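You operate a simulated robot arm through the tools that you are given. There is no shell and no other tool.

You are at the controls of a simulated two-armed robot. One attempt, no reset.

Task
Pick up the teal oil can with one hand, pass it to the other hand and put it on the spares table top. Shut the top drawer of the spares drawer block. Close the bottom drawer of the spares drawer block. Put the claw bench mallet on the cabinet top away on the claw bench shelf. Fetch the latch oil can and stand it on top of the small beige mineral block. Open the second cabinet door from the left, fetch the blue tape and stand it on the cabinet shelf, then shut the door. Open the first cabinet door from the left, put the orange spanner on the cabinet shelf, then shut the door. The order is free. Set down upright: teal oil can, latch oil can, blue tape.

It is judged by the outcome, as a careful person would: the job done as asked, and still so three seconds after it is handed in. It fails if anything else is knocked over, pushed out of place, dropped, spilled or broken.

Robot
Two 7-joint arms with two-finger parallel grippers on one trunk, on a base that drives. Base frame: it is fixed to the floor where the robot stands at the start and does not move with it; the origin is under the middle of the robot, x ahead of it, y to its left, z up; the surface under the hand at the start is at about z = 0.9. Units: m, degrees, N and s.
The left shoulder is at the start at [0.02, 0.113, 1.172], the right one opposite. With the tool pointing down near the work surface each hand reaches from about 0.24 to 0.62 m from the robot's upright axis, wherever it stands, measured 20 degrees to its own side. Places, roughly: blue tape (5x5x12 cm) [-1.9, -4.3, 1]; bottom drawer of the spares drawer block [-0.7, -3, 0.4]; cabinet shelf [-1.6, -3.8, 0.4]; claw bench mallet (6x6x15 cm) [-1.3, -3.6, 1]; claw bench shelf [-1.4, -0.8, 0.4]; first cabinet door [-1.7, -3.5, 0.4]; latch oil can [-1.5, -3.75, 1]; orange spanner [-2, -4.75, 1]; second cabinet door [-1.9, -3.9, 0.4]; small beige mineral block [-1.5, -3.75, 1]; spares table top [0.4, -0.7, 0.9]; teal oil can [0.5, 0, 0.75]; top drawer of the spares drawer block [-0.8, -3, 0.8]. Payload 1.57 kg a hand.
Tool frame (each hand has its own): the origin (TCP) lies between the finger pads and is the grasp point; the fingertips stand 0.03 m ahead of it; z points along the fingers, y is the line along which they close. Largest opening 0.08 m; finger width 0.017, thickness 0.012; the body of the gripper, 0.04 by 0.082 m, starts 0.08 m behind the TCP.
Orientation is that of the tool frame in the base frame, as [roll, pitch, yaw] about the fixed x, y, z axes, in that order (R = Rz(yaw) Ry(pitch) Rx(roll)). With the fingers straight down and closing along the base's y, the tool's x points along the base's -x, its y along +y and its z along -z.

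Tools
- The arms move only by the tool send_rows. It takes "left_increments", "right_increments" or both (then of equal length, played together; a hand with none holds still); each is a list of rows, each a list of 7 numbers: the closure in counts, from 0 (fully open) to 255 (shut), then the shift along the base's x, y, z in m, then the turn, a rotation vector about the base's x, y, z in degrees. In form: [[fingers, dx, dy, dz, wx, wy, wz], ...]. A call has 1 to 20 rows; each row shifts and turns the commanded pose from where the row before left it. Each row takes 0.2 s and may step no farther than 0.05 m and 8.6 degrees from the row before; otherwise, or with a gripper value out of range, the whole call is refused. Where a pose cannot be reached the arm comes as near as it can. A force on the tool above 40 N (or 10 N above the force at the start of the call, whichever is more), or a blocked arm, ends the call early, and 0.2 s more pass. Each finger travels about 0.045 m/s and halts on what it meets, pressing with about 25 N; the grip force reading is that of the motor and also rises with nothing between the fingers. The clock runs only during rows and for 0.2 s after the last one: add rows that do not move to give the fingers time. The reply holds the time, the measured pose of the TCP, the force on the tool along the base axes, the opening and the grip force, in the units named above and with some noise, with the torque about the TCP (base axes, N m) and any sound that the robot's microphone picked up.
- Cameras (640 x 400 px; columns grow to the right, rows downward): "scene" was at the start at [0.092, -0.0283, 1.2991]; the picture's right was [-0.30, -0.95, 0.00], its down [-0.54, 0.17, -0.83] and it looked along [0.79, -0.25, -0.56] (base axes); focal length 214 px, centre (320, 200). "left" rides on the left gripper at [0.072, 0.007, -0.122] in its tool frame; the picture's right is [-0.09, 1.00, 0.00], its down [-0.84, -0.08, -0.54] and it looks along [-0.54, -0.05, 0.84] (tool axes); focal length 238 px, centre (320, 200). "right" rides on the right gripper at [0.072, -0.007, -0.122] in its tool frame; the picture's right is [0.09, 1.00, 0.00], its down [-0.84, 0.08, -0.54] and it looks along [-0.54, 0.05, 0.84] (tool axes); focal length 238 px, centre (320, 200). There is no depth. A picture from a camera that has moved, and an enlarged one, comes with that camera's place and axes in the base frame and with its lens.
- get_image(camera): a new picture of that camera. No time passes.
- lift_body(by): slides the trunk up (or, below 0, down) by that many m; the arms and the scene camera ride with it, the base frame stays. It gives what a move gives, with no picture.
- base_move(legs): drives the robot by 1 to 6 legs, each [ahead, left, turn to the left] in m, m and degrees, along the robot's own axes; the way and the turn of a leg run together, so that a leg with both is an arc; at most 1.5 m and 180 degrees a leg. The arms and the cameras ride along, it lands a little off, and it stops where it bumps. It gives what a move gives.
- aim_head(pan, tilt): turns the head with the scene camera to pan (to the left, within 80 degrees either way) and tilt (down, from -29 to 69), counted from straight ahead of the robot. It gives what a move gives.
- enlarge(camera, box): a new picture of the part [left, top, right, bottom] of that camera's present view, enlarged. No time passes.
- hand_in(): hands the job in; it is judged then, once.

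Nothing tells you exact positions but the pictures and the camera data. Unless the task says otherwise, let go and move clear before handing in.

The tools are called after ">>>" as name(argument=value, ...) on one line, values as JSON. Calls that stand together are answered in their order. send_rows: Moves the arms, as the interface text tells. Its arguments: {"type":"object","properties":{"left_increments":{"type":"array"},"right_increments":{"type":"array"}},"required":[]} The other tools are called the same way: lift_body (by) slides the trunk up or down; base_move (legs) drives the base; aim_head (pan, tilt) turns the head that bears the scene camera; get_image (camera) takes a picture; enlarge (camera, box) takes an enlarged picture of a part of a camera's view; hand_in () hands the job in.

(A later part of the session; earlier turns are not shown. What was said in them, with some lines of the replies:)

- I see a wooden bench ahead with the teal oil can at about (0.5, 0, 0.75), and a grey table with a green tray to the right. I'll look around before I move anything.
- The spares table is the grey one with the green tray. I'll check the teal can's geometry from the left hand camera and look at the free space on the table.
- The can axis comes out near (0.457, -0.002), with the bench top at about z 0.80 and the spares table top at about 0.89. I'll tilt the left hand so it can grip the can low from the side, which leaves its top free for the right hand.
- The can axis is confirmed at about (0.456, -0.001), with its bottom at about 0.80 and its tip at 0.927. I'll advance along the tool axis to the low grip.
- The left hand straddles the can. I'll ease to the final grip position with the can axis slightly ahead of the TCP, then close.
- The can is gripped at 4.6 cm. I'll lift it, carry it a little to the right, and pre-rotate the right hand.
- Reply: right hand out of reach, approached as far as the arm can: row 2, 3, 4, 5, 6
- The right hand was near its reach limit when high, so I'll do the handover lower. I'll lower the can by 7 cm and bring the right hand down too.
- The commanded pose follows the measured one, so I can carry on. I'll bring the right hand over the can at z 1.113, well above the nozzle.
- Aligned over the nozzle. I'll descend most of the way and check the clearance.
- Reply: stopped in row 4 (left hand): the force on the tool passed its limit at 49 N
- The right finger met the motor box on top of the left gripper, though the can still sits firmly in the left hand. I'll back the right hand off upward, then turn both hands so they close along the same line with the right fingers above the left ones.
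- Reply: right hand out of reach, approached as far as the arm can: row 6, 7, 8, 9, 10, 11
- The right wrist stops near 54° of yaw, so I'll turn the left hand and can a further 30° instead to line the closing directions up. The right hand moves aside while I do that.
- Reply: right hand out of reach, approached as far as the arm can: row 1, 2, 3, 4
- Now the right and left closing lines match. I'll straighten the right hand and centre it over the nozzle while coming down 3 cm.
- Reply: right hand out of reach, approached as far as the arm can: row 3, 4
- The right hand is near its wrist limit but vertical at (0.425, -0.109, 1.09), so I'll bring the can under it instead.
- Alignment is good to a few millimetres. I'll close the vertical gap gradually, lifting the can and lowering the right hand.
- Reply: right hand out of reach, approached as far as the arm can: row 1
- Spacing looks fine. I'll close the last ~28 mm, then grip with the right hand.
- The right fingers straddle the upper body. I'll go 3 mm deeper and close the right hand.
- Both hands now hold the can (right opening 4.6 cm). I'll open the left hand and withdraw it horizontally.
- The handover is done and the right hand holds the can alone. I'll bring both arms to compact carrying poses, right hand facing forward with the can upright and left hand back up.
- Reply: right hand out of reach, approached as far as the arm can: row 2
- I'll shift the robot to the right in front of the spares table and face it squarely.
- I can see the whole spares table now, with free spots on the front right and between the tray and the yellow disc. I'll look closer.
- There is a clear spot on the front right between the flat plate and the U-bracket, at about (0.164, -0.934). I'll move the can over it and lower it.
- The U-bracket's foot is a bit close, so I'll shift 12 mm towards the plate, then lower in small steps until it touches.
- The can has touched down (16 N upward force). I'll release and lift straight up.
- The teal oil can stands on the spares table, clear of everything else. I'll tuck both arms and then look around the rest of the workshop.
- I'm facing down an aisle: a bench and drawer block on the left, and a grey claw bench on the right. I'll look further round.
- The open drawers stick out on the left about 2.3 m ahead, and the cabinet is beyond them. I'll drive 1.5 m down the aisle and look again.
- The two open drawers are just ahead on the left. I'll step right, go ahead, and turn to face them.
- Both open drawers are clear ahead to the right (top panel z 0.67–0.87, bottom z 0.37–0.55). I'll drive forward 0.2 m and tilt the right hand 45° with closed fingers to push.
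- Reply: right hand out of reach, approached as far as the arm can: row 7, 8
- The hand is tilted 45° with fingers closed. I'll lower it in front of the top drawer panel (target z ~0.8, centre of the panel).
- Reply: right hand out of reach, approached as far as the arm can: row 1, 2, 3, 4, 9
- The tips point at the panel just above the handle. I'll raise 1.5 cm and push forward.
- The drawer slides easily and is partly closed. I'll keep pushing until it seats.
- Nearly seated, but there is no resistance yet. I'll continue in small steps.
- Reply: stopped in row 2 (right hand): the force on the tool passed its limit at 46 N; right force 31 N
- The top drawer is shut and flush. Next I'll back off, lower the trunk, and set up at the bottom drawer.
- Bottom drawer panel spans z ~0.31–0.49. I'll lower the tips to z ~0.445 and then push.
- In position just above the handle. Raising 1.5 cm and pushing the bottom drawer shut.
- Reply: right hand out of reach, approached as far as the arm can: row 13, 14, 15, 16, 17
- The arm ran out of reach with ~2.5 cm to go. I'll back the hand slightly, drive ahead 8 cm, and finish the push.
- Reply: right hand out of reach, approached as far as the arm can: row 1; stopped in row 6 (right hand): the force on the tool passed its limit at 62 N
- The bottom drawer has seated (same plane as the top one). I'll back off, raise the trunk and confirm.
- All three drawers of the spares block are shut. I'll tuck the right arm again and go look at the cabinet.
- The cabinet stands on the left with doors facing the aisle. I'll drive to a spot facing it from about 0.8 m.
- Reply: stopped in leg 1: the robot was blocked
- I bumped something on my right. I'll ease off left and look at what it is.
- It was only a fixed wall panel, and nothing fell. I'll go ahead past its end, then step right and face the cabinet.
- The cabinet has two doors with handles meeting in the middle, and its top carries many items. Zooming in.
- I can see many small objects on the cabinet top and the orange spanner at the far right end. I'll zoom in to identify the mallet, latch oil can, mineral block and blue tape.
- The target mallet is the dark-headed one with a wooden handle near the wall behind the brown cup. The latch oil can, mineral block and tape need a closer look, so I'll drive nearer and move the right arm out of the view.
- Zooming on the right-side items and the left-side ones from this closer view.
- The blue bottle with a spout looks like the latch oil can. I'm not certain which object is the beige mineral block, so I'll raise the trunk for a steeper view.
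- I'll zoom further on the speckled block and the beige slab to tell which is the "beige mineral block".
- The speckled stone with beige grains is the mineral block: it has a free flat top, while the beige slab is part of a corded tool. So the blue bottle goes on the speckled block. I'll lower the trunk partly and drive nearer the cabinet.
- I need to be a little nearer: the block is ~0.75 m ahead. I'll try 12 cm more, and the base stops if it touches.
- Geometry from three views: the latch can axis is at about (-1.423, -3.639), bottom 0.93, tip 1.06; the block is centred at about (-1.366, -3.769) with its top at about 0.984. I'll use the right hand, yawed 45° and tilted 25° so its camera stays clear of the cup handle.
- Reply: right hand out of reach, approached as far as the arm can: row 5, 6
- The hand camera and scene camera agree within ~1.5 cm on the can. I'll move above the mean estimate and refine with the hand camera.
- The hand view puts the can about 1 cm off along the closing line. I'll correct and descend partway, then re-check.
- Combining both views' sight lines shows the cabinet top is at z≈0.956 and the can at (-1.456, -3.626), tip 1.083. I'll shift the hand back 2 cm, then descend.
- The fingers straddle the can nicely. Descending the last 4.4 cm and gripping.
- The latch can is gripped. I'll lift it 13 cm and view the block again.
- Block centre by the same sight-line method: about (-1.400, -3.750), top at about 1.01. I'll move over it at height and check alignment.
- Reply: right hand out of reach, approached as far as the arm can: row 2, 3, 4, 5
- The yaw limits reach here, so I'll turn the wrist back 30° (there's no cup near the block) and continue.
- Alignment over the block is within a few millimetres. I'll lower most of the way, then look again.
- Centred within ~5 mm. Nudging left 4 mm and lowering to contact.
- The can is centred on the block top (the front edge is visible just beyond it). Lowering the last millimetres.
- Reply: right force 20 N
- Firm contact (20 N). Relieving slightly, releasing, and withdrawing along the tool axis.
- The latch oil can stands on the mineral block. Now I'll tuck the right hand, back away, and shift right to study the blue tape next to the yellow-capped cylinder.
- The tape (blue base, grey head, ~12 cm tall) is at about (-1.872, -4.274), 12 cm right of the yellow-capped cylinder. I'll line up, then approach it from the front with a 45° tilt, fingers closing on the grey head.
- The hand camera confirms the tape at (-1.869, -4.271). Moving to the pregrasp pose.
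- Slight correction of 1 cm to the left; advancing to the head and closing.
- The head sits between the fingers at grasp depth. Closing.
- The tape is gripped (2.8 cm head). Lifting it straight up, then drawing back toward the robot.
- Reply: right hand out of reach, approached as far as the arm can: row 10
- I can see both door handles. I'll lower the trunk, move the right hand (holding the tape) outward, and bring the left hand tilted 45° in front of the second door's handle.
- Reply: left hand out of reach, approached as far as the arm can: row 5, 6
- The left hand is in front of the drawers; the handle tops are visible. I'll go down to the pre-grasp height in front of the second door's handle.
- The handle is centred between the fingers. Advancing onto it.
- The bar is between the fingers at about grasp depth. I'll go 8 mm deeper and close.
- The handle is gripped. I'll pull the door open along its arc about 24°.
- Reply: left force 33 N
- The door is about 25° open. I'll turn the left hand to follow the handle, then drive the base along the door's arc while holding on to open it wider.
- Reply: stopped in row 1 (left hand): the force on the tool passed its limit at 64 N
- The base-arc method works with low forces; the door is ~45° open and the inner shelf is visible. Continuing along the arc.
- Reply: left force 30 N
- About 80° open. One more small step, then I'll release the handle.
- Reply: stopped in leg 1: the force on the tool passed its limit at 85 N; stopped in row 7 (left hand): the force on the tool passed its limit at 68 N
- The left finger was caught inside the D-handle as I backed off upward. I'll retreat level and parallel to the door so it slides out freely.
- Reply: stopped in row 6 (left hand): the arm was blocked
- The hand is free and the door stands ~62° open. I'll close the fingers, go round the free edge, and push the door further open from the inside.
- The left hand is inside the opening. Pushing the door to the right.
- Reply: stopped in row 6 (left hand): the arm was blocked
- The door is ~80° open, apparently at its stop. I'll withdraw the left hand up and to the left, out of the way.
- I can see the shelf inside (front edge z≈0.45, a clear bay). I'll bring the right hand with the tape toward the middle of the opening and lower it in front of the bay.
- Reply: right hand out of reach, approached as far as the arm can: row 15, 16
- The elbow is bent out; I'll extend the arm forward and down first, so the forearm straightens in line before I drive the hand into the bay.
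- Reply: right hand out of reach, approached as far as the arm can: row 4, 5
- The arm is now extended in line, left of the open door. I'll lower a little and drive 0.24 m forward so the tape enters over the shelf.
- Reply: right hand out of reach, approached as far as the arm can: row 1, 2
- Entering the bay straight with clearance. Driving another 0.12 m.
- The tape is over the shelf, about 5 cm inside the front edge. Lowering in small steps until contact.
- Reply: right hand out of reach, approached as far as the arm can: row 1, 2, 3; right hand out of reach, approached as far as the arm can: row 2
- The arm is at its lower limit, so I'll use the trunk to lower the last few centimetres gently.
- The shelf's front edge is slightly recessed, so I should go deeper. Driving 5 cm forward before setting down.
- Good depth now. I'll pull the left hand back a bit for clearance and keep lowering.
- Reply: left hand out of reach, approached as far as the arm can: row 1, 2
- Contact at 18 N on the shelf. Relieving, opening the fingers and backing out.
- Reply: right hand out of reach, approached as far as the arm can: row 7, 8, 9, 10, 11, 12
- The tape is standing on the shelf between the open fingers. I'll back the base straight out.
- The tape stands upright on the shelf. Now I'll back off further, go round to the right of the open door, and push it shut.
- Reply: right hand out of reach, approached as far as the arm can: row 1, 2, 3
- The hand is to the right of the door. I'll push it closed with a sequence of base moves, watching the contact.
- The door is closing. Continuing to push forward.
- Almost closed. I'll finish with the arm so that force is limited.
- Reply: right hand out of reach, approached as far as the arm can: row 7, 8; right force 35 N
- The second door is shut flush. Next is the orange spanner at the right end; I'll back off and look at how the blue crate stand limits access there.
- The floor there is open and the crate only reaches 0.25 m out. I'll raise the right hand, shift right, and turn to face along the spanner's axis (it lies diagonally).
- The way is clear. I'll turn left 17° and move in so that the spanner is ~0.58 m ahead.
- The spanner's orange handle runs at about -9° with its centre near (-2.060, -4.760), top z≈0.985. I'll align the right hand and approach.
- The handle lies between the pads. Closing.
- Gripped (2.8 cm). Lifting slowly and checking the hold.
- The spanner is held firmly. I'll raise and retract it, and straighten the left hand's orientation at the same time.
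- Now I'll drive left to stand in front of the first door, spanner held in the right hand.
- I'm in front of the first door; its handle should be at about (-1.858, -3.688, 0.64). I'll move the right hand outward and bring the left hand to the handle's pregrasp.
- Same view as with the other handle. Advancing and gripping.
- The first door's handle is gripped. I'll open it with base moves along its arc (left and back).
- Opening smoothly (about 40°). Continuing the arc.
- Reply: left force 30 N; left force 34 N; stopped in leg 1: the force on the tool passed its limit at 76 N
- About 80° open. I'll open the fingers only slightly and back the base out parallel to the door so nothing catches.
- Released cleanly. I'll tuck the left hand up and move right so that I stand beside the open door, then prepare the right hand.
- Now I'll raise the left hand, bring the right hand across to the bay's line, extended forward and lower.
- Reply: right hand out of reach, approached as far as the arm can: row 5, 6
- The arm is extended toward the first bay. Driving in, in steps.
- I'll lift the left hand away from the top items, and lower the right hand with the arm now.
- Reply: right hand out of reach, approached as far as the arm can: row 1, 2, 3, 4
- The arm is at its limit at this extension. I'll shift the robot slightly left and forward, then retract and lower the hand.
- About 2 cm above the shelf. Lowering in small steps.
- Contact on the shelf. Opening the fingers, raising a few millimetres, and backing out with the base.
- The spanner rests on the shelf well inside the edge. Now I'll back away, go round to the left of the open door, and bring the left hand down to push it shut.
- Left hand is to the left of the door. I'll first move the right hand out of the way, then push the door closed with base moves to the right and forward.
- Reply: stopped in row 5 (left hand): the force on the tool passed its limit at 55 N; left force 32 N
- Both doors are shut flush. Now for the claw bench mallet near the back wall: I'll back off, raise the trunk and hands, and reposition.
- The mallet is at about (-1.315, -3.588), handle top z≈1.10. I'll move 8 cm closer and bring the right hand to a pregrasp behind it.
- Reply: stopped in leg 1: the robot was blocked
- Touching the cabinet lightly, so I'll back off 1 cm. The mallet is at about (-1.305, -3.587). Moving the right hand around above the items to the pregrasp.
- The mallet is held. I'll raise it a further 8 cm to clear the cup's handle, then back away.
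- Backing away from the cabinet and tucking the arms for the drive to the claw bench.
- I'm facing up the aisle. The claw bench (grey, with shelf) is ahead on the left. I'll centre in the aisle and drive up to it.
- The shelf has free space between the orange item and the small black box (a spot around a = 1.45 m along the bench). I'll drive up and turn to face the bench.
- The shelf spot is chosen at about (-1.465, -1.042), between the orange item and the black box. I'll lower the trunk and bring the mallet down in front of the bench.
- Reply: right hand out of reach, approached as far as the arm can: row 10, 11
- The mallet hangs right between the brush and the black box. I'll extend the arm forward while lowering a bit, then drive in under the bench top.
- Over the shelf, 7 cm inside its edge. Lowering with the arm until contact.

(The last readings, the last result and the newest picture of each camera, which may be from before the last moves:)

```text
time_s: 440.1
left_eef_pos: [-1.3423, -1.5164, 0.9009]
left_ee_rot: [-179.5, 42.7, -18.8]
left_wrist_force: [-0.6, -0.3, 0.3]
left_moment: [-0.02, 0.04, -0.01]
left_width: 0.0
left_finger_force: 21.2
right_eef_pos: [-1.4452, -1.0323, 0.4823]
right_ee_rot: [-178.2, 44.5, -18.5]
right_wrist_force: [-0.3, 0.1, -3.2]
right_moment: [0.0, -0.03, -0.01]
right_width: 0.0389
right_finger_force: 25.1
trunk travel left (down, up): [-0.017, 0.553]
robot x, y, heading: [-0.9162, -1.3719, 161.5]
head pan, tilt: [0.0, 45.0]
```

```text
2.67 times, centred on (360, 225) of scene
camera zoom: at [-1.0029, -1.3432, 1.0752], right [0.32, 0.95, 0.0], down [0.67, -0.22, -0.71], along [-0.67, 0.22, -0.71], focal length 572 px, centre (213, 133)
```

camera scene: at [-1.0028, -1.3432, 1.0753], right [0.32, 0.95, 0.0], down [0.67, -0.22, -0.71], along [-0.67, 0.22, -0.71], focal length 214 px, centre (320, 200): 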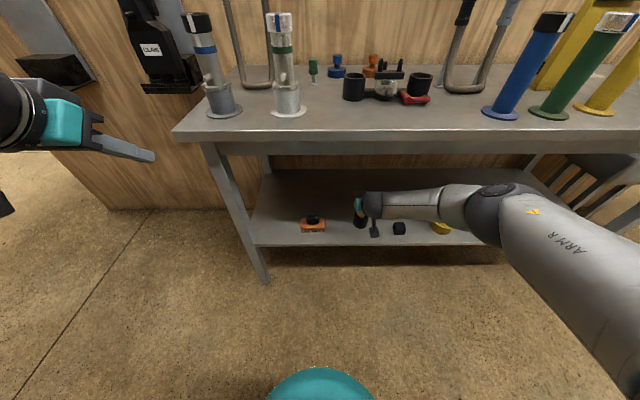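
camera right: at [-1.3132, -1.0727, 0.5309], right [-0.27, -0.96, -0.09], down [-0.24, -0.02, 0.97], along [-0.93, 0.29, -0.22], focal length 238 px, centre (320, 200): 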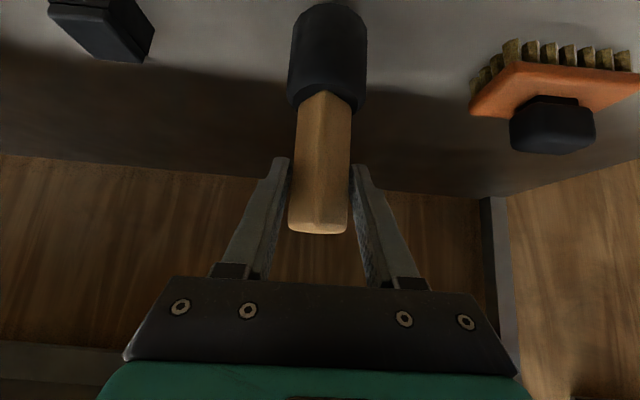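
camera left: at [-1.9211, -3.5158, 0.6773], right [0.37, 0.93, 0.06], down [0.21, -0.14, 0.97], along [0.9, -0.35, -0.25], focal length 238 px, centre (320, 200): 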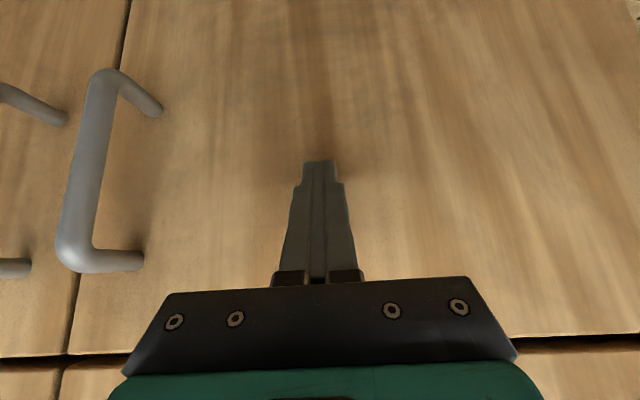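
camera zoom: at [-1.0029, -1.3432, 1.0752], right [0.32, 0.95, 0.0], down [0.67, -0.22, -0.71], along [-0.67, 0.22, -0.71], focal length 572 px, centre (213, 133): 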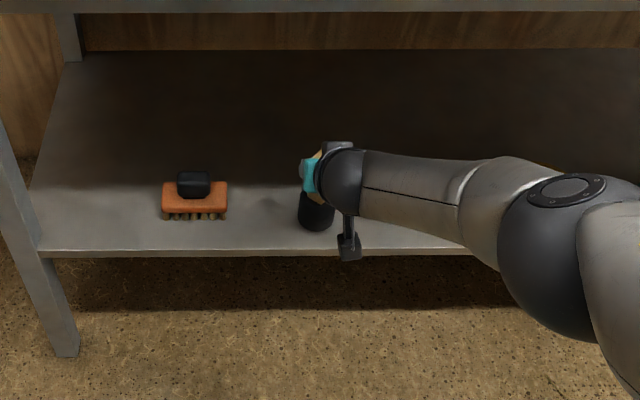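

Shelf is a bit lower than expected. I'll go 2.5 cm deeper and keep lowering.

>>> base_move(legs=[[0.025, 0, 0]])

>>> send_rows(right_increments=[[255, 0, 0, -0.004, 0, 0, 0], [255, 0, 0, -0.004, 0, 0, 0], [255, 0, 0, 0, 0, 0, 0]])

>>> send_rows(right_increments=[[255, 0, 0, -0.004, 0, 0, 0], [255, 0, 0, 0, 0, 0, 0]])

>>> send_rows(right_increments=[[255, 0, 0, -0.004, 0, 0, 0], [255, 0, 0, 0, 0, 0, 0]])

```text
time_s: 440.9
left_eef_pos: [-1.3665, -1.5074, 0.9001]
left_ee_rot: [-179.5, 42.8, -18.8]
left_wrist_force: [0.4, 0.3, -0.1]
left_moment: [0.04, -0.03, 0.03]
left_width: 0.0001
left_finger_force: 20.8
right_eef_pos: [-1.4674, -1.0257, 0.482]
right_ee_rot: [-178.2, 44.5, -18.5]
right_wrist_force: [0.2, 0.4, -3.4]
right_moment: [0.0, 0.01, 0.01]
right_width: 0.0387
right_finger_force: 25.0
trunk travel left (down, up): [-0.017, 0.553]
robot x, y, heading: [-0.935, -1.3594, 161.3]
head pan, tilt: [0.0, 45.0]
```

```text
time_s: 441.7
left_eef_pos: [-1.3659, -1.5081, 0.9027]
left_ee_rot: [-179.4, 42.8, -18.7]
left_wrist_force: [-0.4, -0.6, -0.7]
left_moment: [0.01, -0.03, 0.01]
left_width: 0.0003
left_finger_force: 20.9
right_eef_pos: [-1.4697, -1.0239, 0.4768]
right_ee_rot: [-178.3, 44.7, -18.4]
right_wrist_force: [2.7, -0.8, 8.7]
right_moment: [-0.36, -0.12, 0.05]
right_width: 0.0385
right_finger_force: 25.4
trunk travel left (down, up): [-0.017, 0.553]
robot x, y, heading: [-0.9376, -1.3633, 161.9]
head pan, tilt: [0.0, 45.0]
```

```text
time_s: 442.3
left_eef_pos: [-1.3648, -1.5095, 0.9023]
left_ee_rot: [-179.4, 42.8, -18.7]
left_wrist_force: [0.1, -0.3, -0.2]
left_moment: [-0.02, -0.02, 0.0]
left_width: 0.0
left_finger_force: 21.2
right_eef_pos: [-1.47, -1.0241, 0.4761]
right_ee_rot: [-178.2, 45.0, -18.5]
right_wrist_force: [3.0, 1.2, 26.5]
right_moment: [-0.22, 0.27, 0.06]
right_width: 0.0384
right_finger_force: 24.7
trunk travel left (down, up): [-0.017, 0.553]
robot x, y, heading: [-0.9334, -1.3603, 161.4]
head pan, tilt: [0.0, 45.0]
```

```text
time_s: 442.9
left_eef_pos: [-1.3658, -1.5085, 0.9011]
left_ee_rot: [-179.4, 42.9, -18.6]
left_wrist_force: [-0.8, 0.5, -0.1]
left_moment: [-0.01, 0.02, 0.04]
left_width: 0.0
left_finger_force: 21.7
right_eef_pos: [-1.4694, -1.0229, 0.4728]
right_ee_rot: [-178.2, 45.2, -18.5]
right_wrist_force: [-0.5, 3.1, 25.2]
right_moment: [-0.22, 0.38, -0.07]
right_width: 0.0391
right_finger_force: 25.2
trunk travel left (down, up): [-0.017, 0.553]
robot x, y, heading: [-0.9368, -1.3628, 161.6]
head pan, tilt: [0.0, 45.0]
```

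Firm contact with the shelf. Relieving, opening the fingers and backing out with the base.

>>> send_rows(right_increments=[[255, 0, 0, 0.004, 0, 0, 0], [255, 0, 0, 0.002, 0, 0, 0], [180, 0, 0, 0, 0, 0, 0], [100, 0, 0, 0, 0, 0, 0], [40, 0, 0, 0, 0, 0, 0], [0, 0, 0, 0, 0, 0, 0], [0, 0, 0, 0, 0, 0, 0], [0, 0, 0, 0, 0, 0, 0]])

>>> get_image(camera="right")

>>> base_move(legs=[[-0.1, 0, 0]])

>>> get_image(camera="right")

```text
time_s: 444.7
left_eef_pos: [-1.3677, -1.5069, 0.9014]
left_ee_rot: [-179.5, 42.8, -18.7]
left_wrist_force: [-0.8, 0.9, 0.2]
left_moment: [0.02, 0.01, -0.02]
left_width: 0.0001
left_finger_force: 21.4
right_eef_pos: [-1.4684, -1.0268, 0.4727]
right_ee_rot: [-178.2, 44.4, -18.4]
right_wrist_force: [-0.3, 0.0, 0.7]
right_moment: [-0.01, 0.01, 0.05]
right_width: 0.0799
right_finger_force: 0.0
trunk travel left (down, up): [-0.017, 0.553]
robot x, y, heading: [-0.9356, -1.3608, 161.3]
head pan, tilt: [0.0, 45.0]
```

```text
taken
camera right: at [-1.3367, -1.0656, 0.5089], right [-0.27, -0.96, -0.09], down [-0.24, -0.02, 0.97], along [-0.93, 0.29, -0.22], focal length 238 px, centre (320, 200)
```

right: 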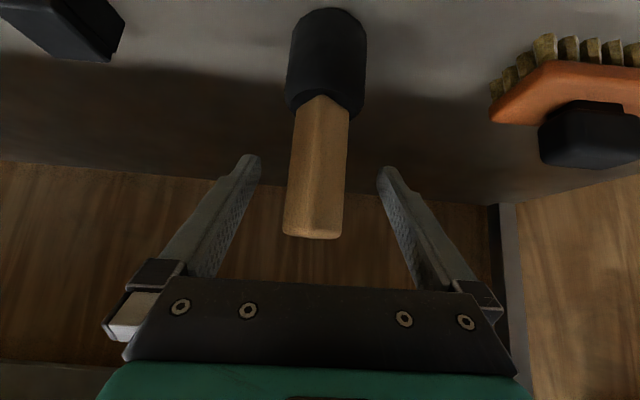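

```text
time_s: 445.8
left_eef_pos: [-1.2734, -1.5391, 0.9023]
left_ee_rot: [-179.5, 42.8, -18.7]
left_wrist_force: [0.2, 0.3, 0.0]
left_moment: [-0.02, -0.01, -0.01]
left_width: 0.0001
left_finger_force: 21.1
right_eef_pos: [-1.3744, -1.057, 0.472]
right_ee_rot: [-178.2, 44.5, -18.5]
right_wrist_force: [0.8, -0.6, -0.9]
right_moment: [-0.01, 0.01, 0.0]
right_width: 0.0798
right_finger_force: 0.0
trunk travel left (down, up): [-0.017, 0.553]
robot x, y, heading: [-0.8464, -1.3922, 161.4]
head pan, tilt: [0.0, 45.0]
```

```text
taken
camera right: at [-1.2434, -1.0967, 0.5089], right [-0.27, -0.96, -0.09], down [-0.24, -0.02, 0.97], along [-0.93, 0.29, -0.22], focal length 238 px, centre (320, 200)
```

right: 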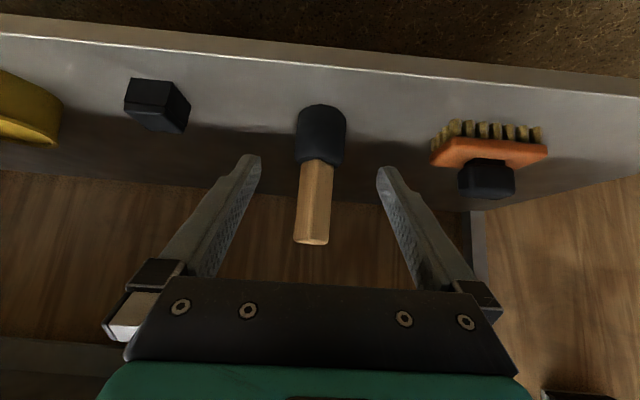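

The mallet stands on the claw bench shelf, clear of its neighbours. I'll back out, raise up, and then double-check the other results, including the labels on the latch can and block.

>>> base_move(legs=[[-0.25, 0, 0]])

>>> lift_body(by=0.25)

>>> send_rows(right_increments=[[0, 0.015, -0.005, 0.03, 0, 0, 0], [0, 0.015, -0.005, 0.03, 0, 0, 0], [0, 0.015, -0.005, 0.03, 0, 0, 0], [0, 0.015, -0.005, 0.03, 0, 0, 0], [0, 0.015, -0.005, 0.03, 0, 0, 0], [0, 0.015, -0.005, 0.03, 0, 0, 0], [0, 0.015, -0.005, 0.03, 0, 0, 0], [0, 0.015, -0.005, 0.03, 0, 0, 0], [0, 0.015, -0.005, 0.03, 0, 0, 0], [0, 0.015, -0.005, 0.03, 0, 0, 0], [0, 0.015, -0.005, 0.03, 0, 0, 0], [0, 0, 0, 0.03, 0, 0, 0], [0, 0, 0, 0.03, 0, 0, 0], [0, 0, 0, 0, 0, 0, 0]])

>>> get_image(camera="scene")

>>> aim_head(pan=-75, tilt=20)

>>> get_image(camera="scene")

```text
time_s: 447.6
left_eef_pos: [-1.0359, -1.6174, 0.9015]
left_ee_rot: [-179.5, 42.8, -18.7]
left_wrist_force: [-0.4, -0.3, 0.1]
left_moment: [-0.02, 0.04, 0.02]
left_width: 0.0
left_finger_force: 20.9
right_eef_pos: [-1.1355, -1.1361, 0.4724]
right_ee_rot: [-178.2, 44.6, -18.5]
right_wrist_force: [-0.6, 0.4, 1.2]
right_moment: [-0.04, 0.01, 0.01]
right_width: 0.0799
right_finger_force: 0.2
trunk travel left (down, up): [-0.017, 0.553]
robot x, y, heading: [-0.6048, -1.474, 161.3]
head pan, tilt: [0.0, 45.0]
```

```text
time_s: 450.2
left_eef_pos: [-1.0349, -1.6176, 1.1514]
left_ee_rot: [-179.5, 42.8, -18.8]
left_wrist_force: [-0.3, 0.7, 0.1]
left_moment: [0.0, 0.02, 0.01]
left_width: 0.0001
left_finger_force: 21.5
right_eef_pos: [-1.136, -1.1358, 0.7211]
right_ee_rot: [-178.3, 44.5, -18.5]
right_wrist_force: [0.4, -0.3, 0.4]
right_moment: [-0.01, 0.01, 0.02]
right_width: 0.08
right_finger_force: 0.1
trunk travel left (down, up): [-0.267, 0.303]
robot x, y, heading: [-0.6058, -1.4753, 161.4]
head pan, tilt: [0.0, 45.0]
```

```text
time_s: 453.2
left_eef_pos: [-1.0346, -1.618, 1.151]
left_ee_rot: [-179.4, 42.8, -18.7]
left_wrist_force: [0.2, 0.5, 0.1]
left_moment: [0.0, 0.04, 0.04]
left_width: 0.0
left_finger_force: 21.3
right_eef_pos: [-0.9715, -1.191, 1.1151]
right_ee_rot: [-178.2, 44.6, -18.4]
right_wrist_force: [-0.2, 0.0, 0.2]
right_moment: [-0.01, -0.01, 0.02]
right_width: 0.0801
right_finger_force: 0.0
trunk travel left (down, up): [-0.267, 0.303]
robot x, y, heading: [-0.6043, -1.4711, 161.5]
head pan, tilt: [0.0, 45.0]
```

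```text
taken
camera scene: at [-0.6949, -1.4461, 1.3252], right [0.32, 0.95, 0.0], down [0.67, -0.22, -0.71], along [-0.67, 0.22, -0.71], focal length 214 px, centre (320, 200)
```

scene: 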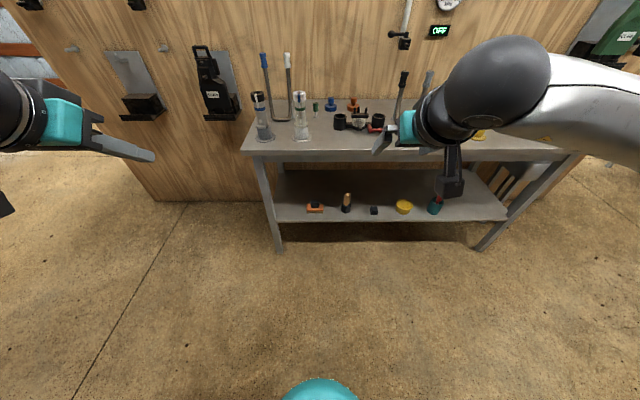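

```text
time_s: 454.7
left_eef_pos: [-1.0363, -1.618, 1.151]
left_ee_rot: [-179.5, 42.8, -18.6]
left_wrist_force: [-0.8, -0.2, 0.1]
left_moment: [-0.04, 0.01, -0.02]
left_width: 0.0
left_finger_force: 21.5
right_eef_pos: [-0.972, -1.1902, 1.1137]
right_ee_rot: [-178.2, 44.5, -18.5]
right_wrist_force: [-0.5, -0.1, 0.0]
right_moment: [-0.03, 0.03, -0.04]
right_width: 0.0799
right_finger_force: 0.1
trunk travel left (down, up): [-0.267, 0.303]
robot x, y, heading: [-0.6062, -1.4739, 161.6]
head pan, tilt: [-75.0, 20.0]
```

```text
taken
camera scene: at [-0.6122, -1.3789, 1.3639], right [1.0, -0.06, 0.0], down [-0.02, -0.34, -0.94], along [0.06, 0.94, -0.34], focal length 214 px, centre (320, 200)
```

scene: 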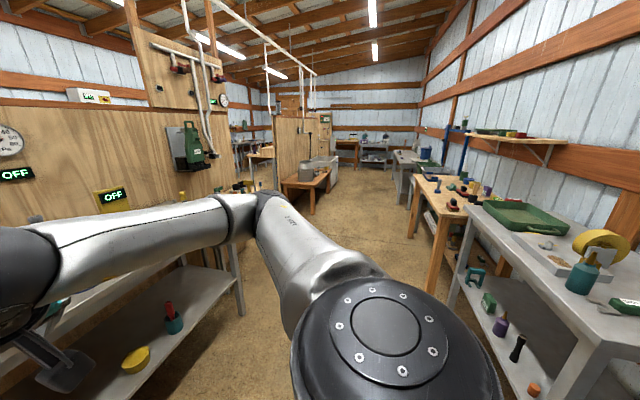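

The teal can still stands on the spares table and the mallet stands on the claw bench shelf. I'll drive back down the aisle to read the labels on the cabinet items from their left side.

>>> base_move(legs=[[0.2, 0, 0], [0, 0, 91], [1.5, 0, 0]])

>>> aim_head(pan=0, tilt=20)

>>> get_image(camera="scene")

```text
time_s: 467.1
left_eef_pos: [-1.125, -3.2602, 1.1511]
left_ee_rot: [-179.6, 42.8, 71.1]
left_wrist_force: [1.1, 0.4, -1.3]
left_moment: [0.01, 0.01, -0.02]
left_width: 0.0
left_finger_force: 21.2
right_eef_pos: [-1.5526, -3.1935, 1.1127]
right_ee_rot: [-178.2, 44.6, 71.3]
right_wrist_force: [0.5, 0.2, 0.3]
right_moment: [0.01, 0.02, -0.01]
right_width: 0.0801
right_finger_force: 0.0
trunk travel left (down, up): [-0.267, 0.303]
robot x, y, heading: [-1.2672, -2.8304, -108.6]
head pan, tilt: [-75.0, 20.0]
```

```text
time_s: 468.6
left_eef_pos: [-1.1257, -3.2599, 1.1509]
left_ee_rot: [-179.5, 42.8, 71.0]
left_wrist_force: [-0.2, 0.8, 0.0]
left_moment: [0.0, -0.01, 0.0]
left_width: 0.0
left_finger_force: 21.1
right_eef_pos: [-1.553, -3.1936, 1.1134]
right_ee_rot: [-178.2, 44.5, 71.3]
right_wrist_force: [0.4, 0.4, -0.2]
right_moment: [0.0, 0.02, 0.02]
right_width: 0.08
right_finger_force: 0.0
trunk travel left (down, up): [-0.267, 0.303]
robot x, y, heading: [-1.27, -2.831, -108.5]
head pan, tilt: [0.0, 20.0]
```

```text
taken
camera scene: at [-1.3042, -2.929, 1.3639], right [-0.95, 0.32, 0.0], down [0.11, 0.32, -0.94], along [-0.3, -0.89, -0.34], focal length 214 px, centre (320, 200)
```

scene: 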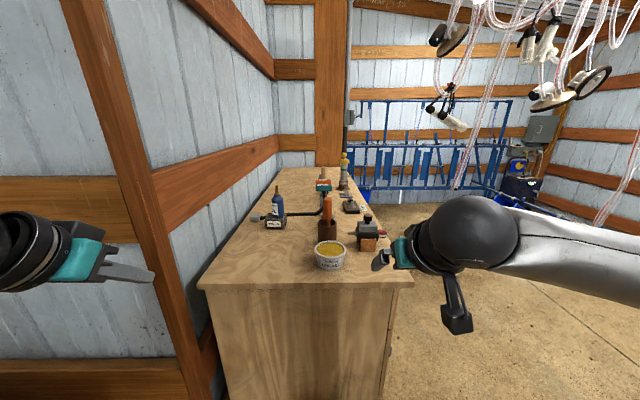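

>>> enlarge(camera="scene", box=[235, 170, 375, 280])

>>> enlarge(camera="scene", box=[250, 175, 310, 240])

```text
3.64 times, centred on (305, 225) of scene
camera zoom: at [-1.3042, -2.929, 1.3639], right [-0.95, 0.32, 0.0], down [0.11, 0.32, -0.94], along [-0.3, -0.89, -0.34], focal length 780 px, centre (374, 109)
```

zoom: 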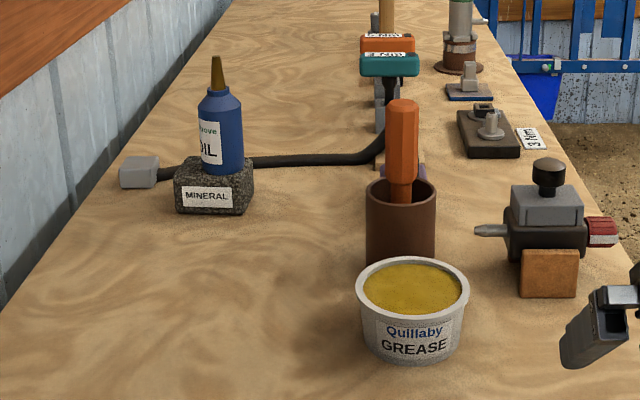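

```text
6.15 times, centred on (280, 208) of scene
camera zoom: at [-1.3042, -2.929, 1.3639], right [-0.95, 0.32, 0.0], down [0.11, 0.32, -0.94], along [-0.3, -0.89, -0.34], focal length 1320 px, centre (566, 154)
```

zoom: 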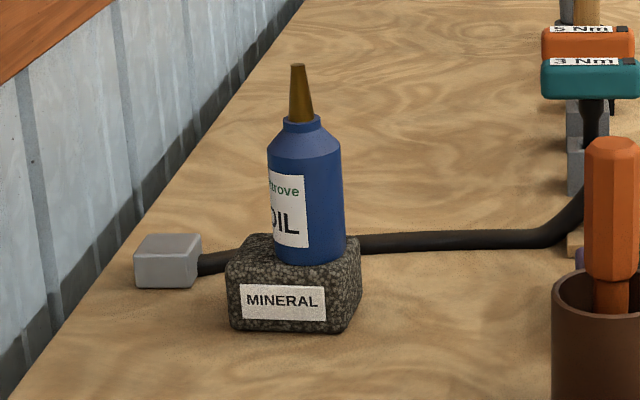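

The block's label reads "MINERAL" and the bottle's reads "OIL", so that placement is right and stable. I'll back off a little so that both hands are well clear, and take one last look.

>>> base_move(legs=[[-0.3, 0, 0]])

>>> get_image(camera="scene")

```text
time_s: 470.6
left_eef_pos: [-1.0277, -2.9735, 1.152]
left_ee_rot: [-179.5, 42.8, 71.3]
left_wrist_force: [-0.5, 0.1, -0.5]
left_moment: [0.0, -0.03, 0.02]
left_width: 0.0
left_finger_force: 21.5
right_eef_pos: [-1.4551, -2.9104, 1.1134]
right_ee_rot: [-178.2, 44.6, 71.6]
right_wrist_force: [0.2, 0.5, 0.2]
right_moment: [0.0, -0.02, -0.04]
right_width: 0.0799
right_finger_force: 0.1
trunk travel left (down, up): [-0.267, 0.303]
robot x, y, heading: [-1.173, -2.5449, -108.4]
head pan, tilt: [0.0, 20.0]
```

```text
taken
camera scene: at [-1.2078, -2.6432, 1.364], right [-0.95, 0.32, 0.0], down [0.11, 0.32, -0.94], along [-0.3, -0.89, -0.34], focal length 214 px, centre (320, 200)
```

scene: 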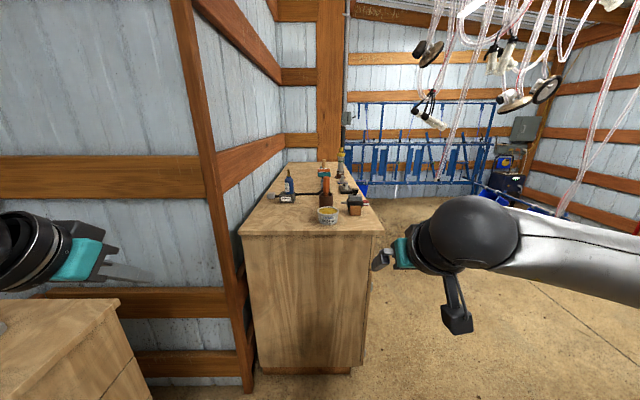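

All the parts of the task are done and both hands are empty and clear, so I'm handing in.

>>> hand_in()

```text
The job is handed in.
```

The job is handed in, with every part of the task done and both hands empty and clear. I have no verdict back yet on how it was judged.

- **Teal oil can:** picked up with the left hand, passed to the right in mid-air, and stood upright on the spares table.
- **Drawers:** the top and bottom drawers of the spares block were both pushed shut until they seated.
- **Mallet:** moved from the cabinet top to the claw bench shelf, where it stands on its head between the brush and the small black box.
- **Latch oil can:** stands upright on the small stone block. I checked afterwards that the block's label reads "MINERAL" and the bottle's reads "OIL".
- **Blue tape:** stands upright on the cabinet shelf, and the second door is shut.
- **Orange spanner:** lies on the cabinet shelf, and the first door is shut.

- **Identification:** I took the blue tape to be the tool with the blue base and grey head, from its position, colour and size. It carried no label to confirm that. I took the blue "OIL" bottle to be the latch oil can.
- **Bumps:** the base bumped a fixed wall panel once and touched the cabinet front once. During the handover the right fingers also bumped the left gripper. I saw nothing fall or move in the pictures afterwards.
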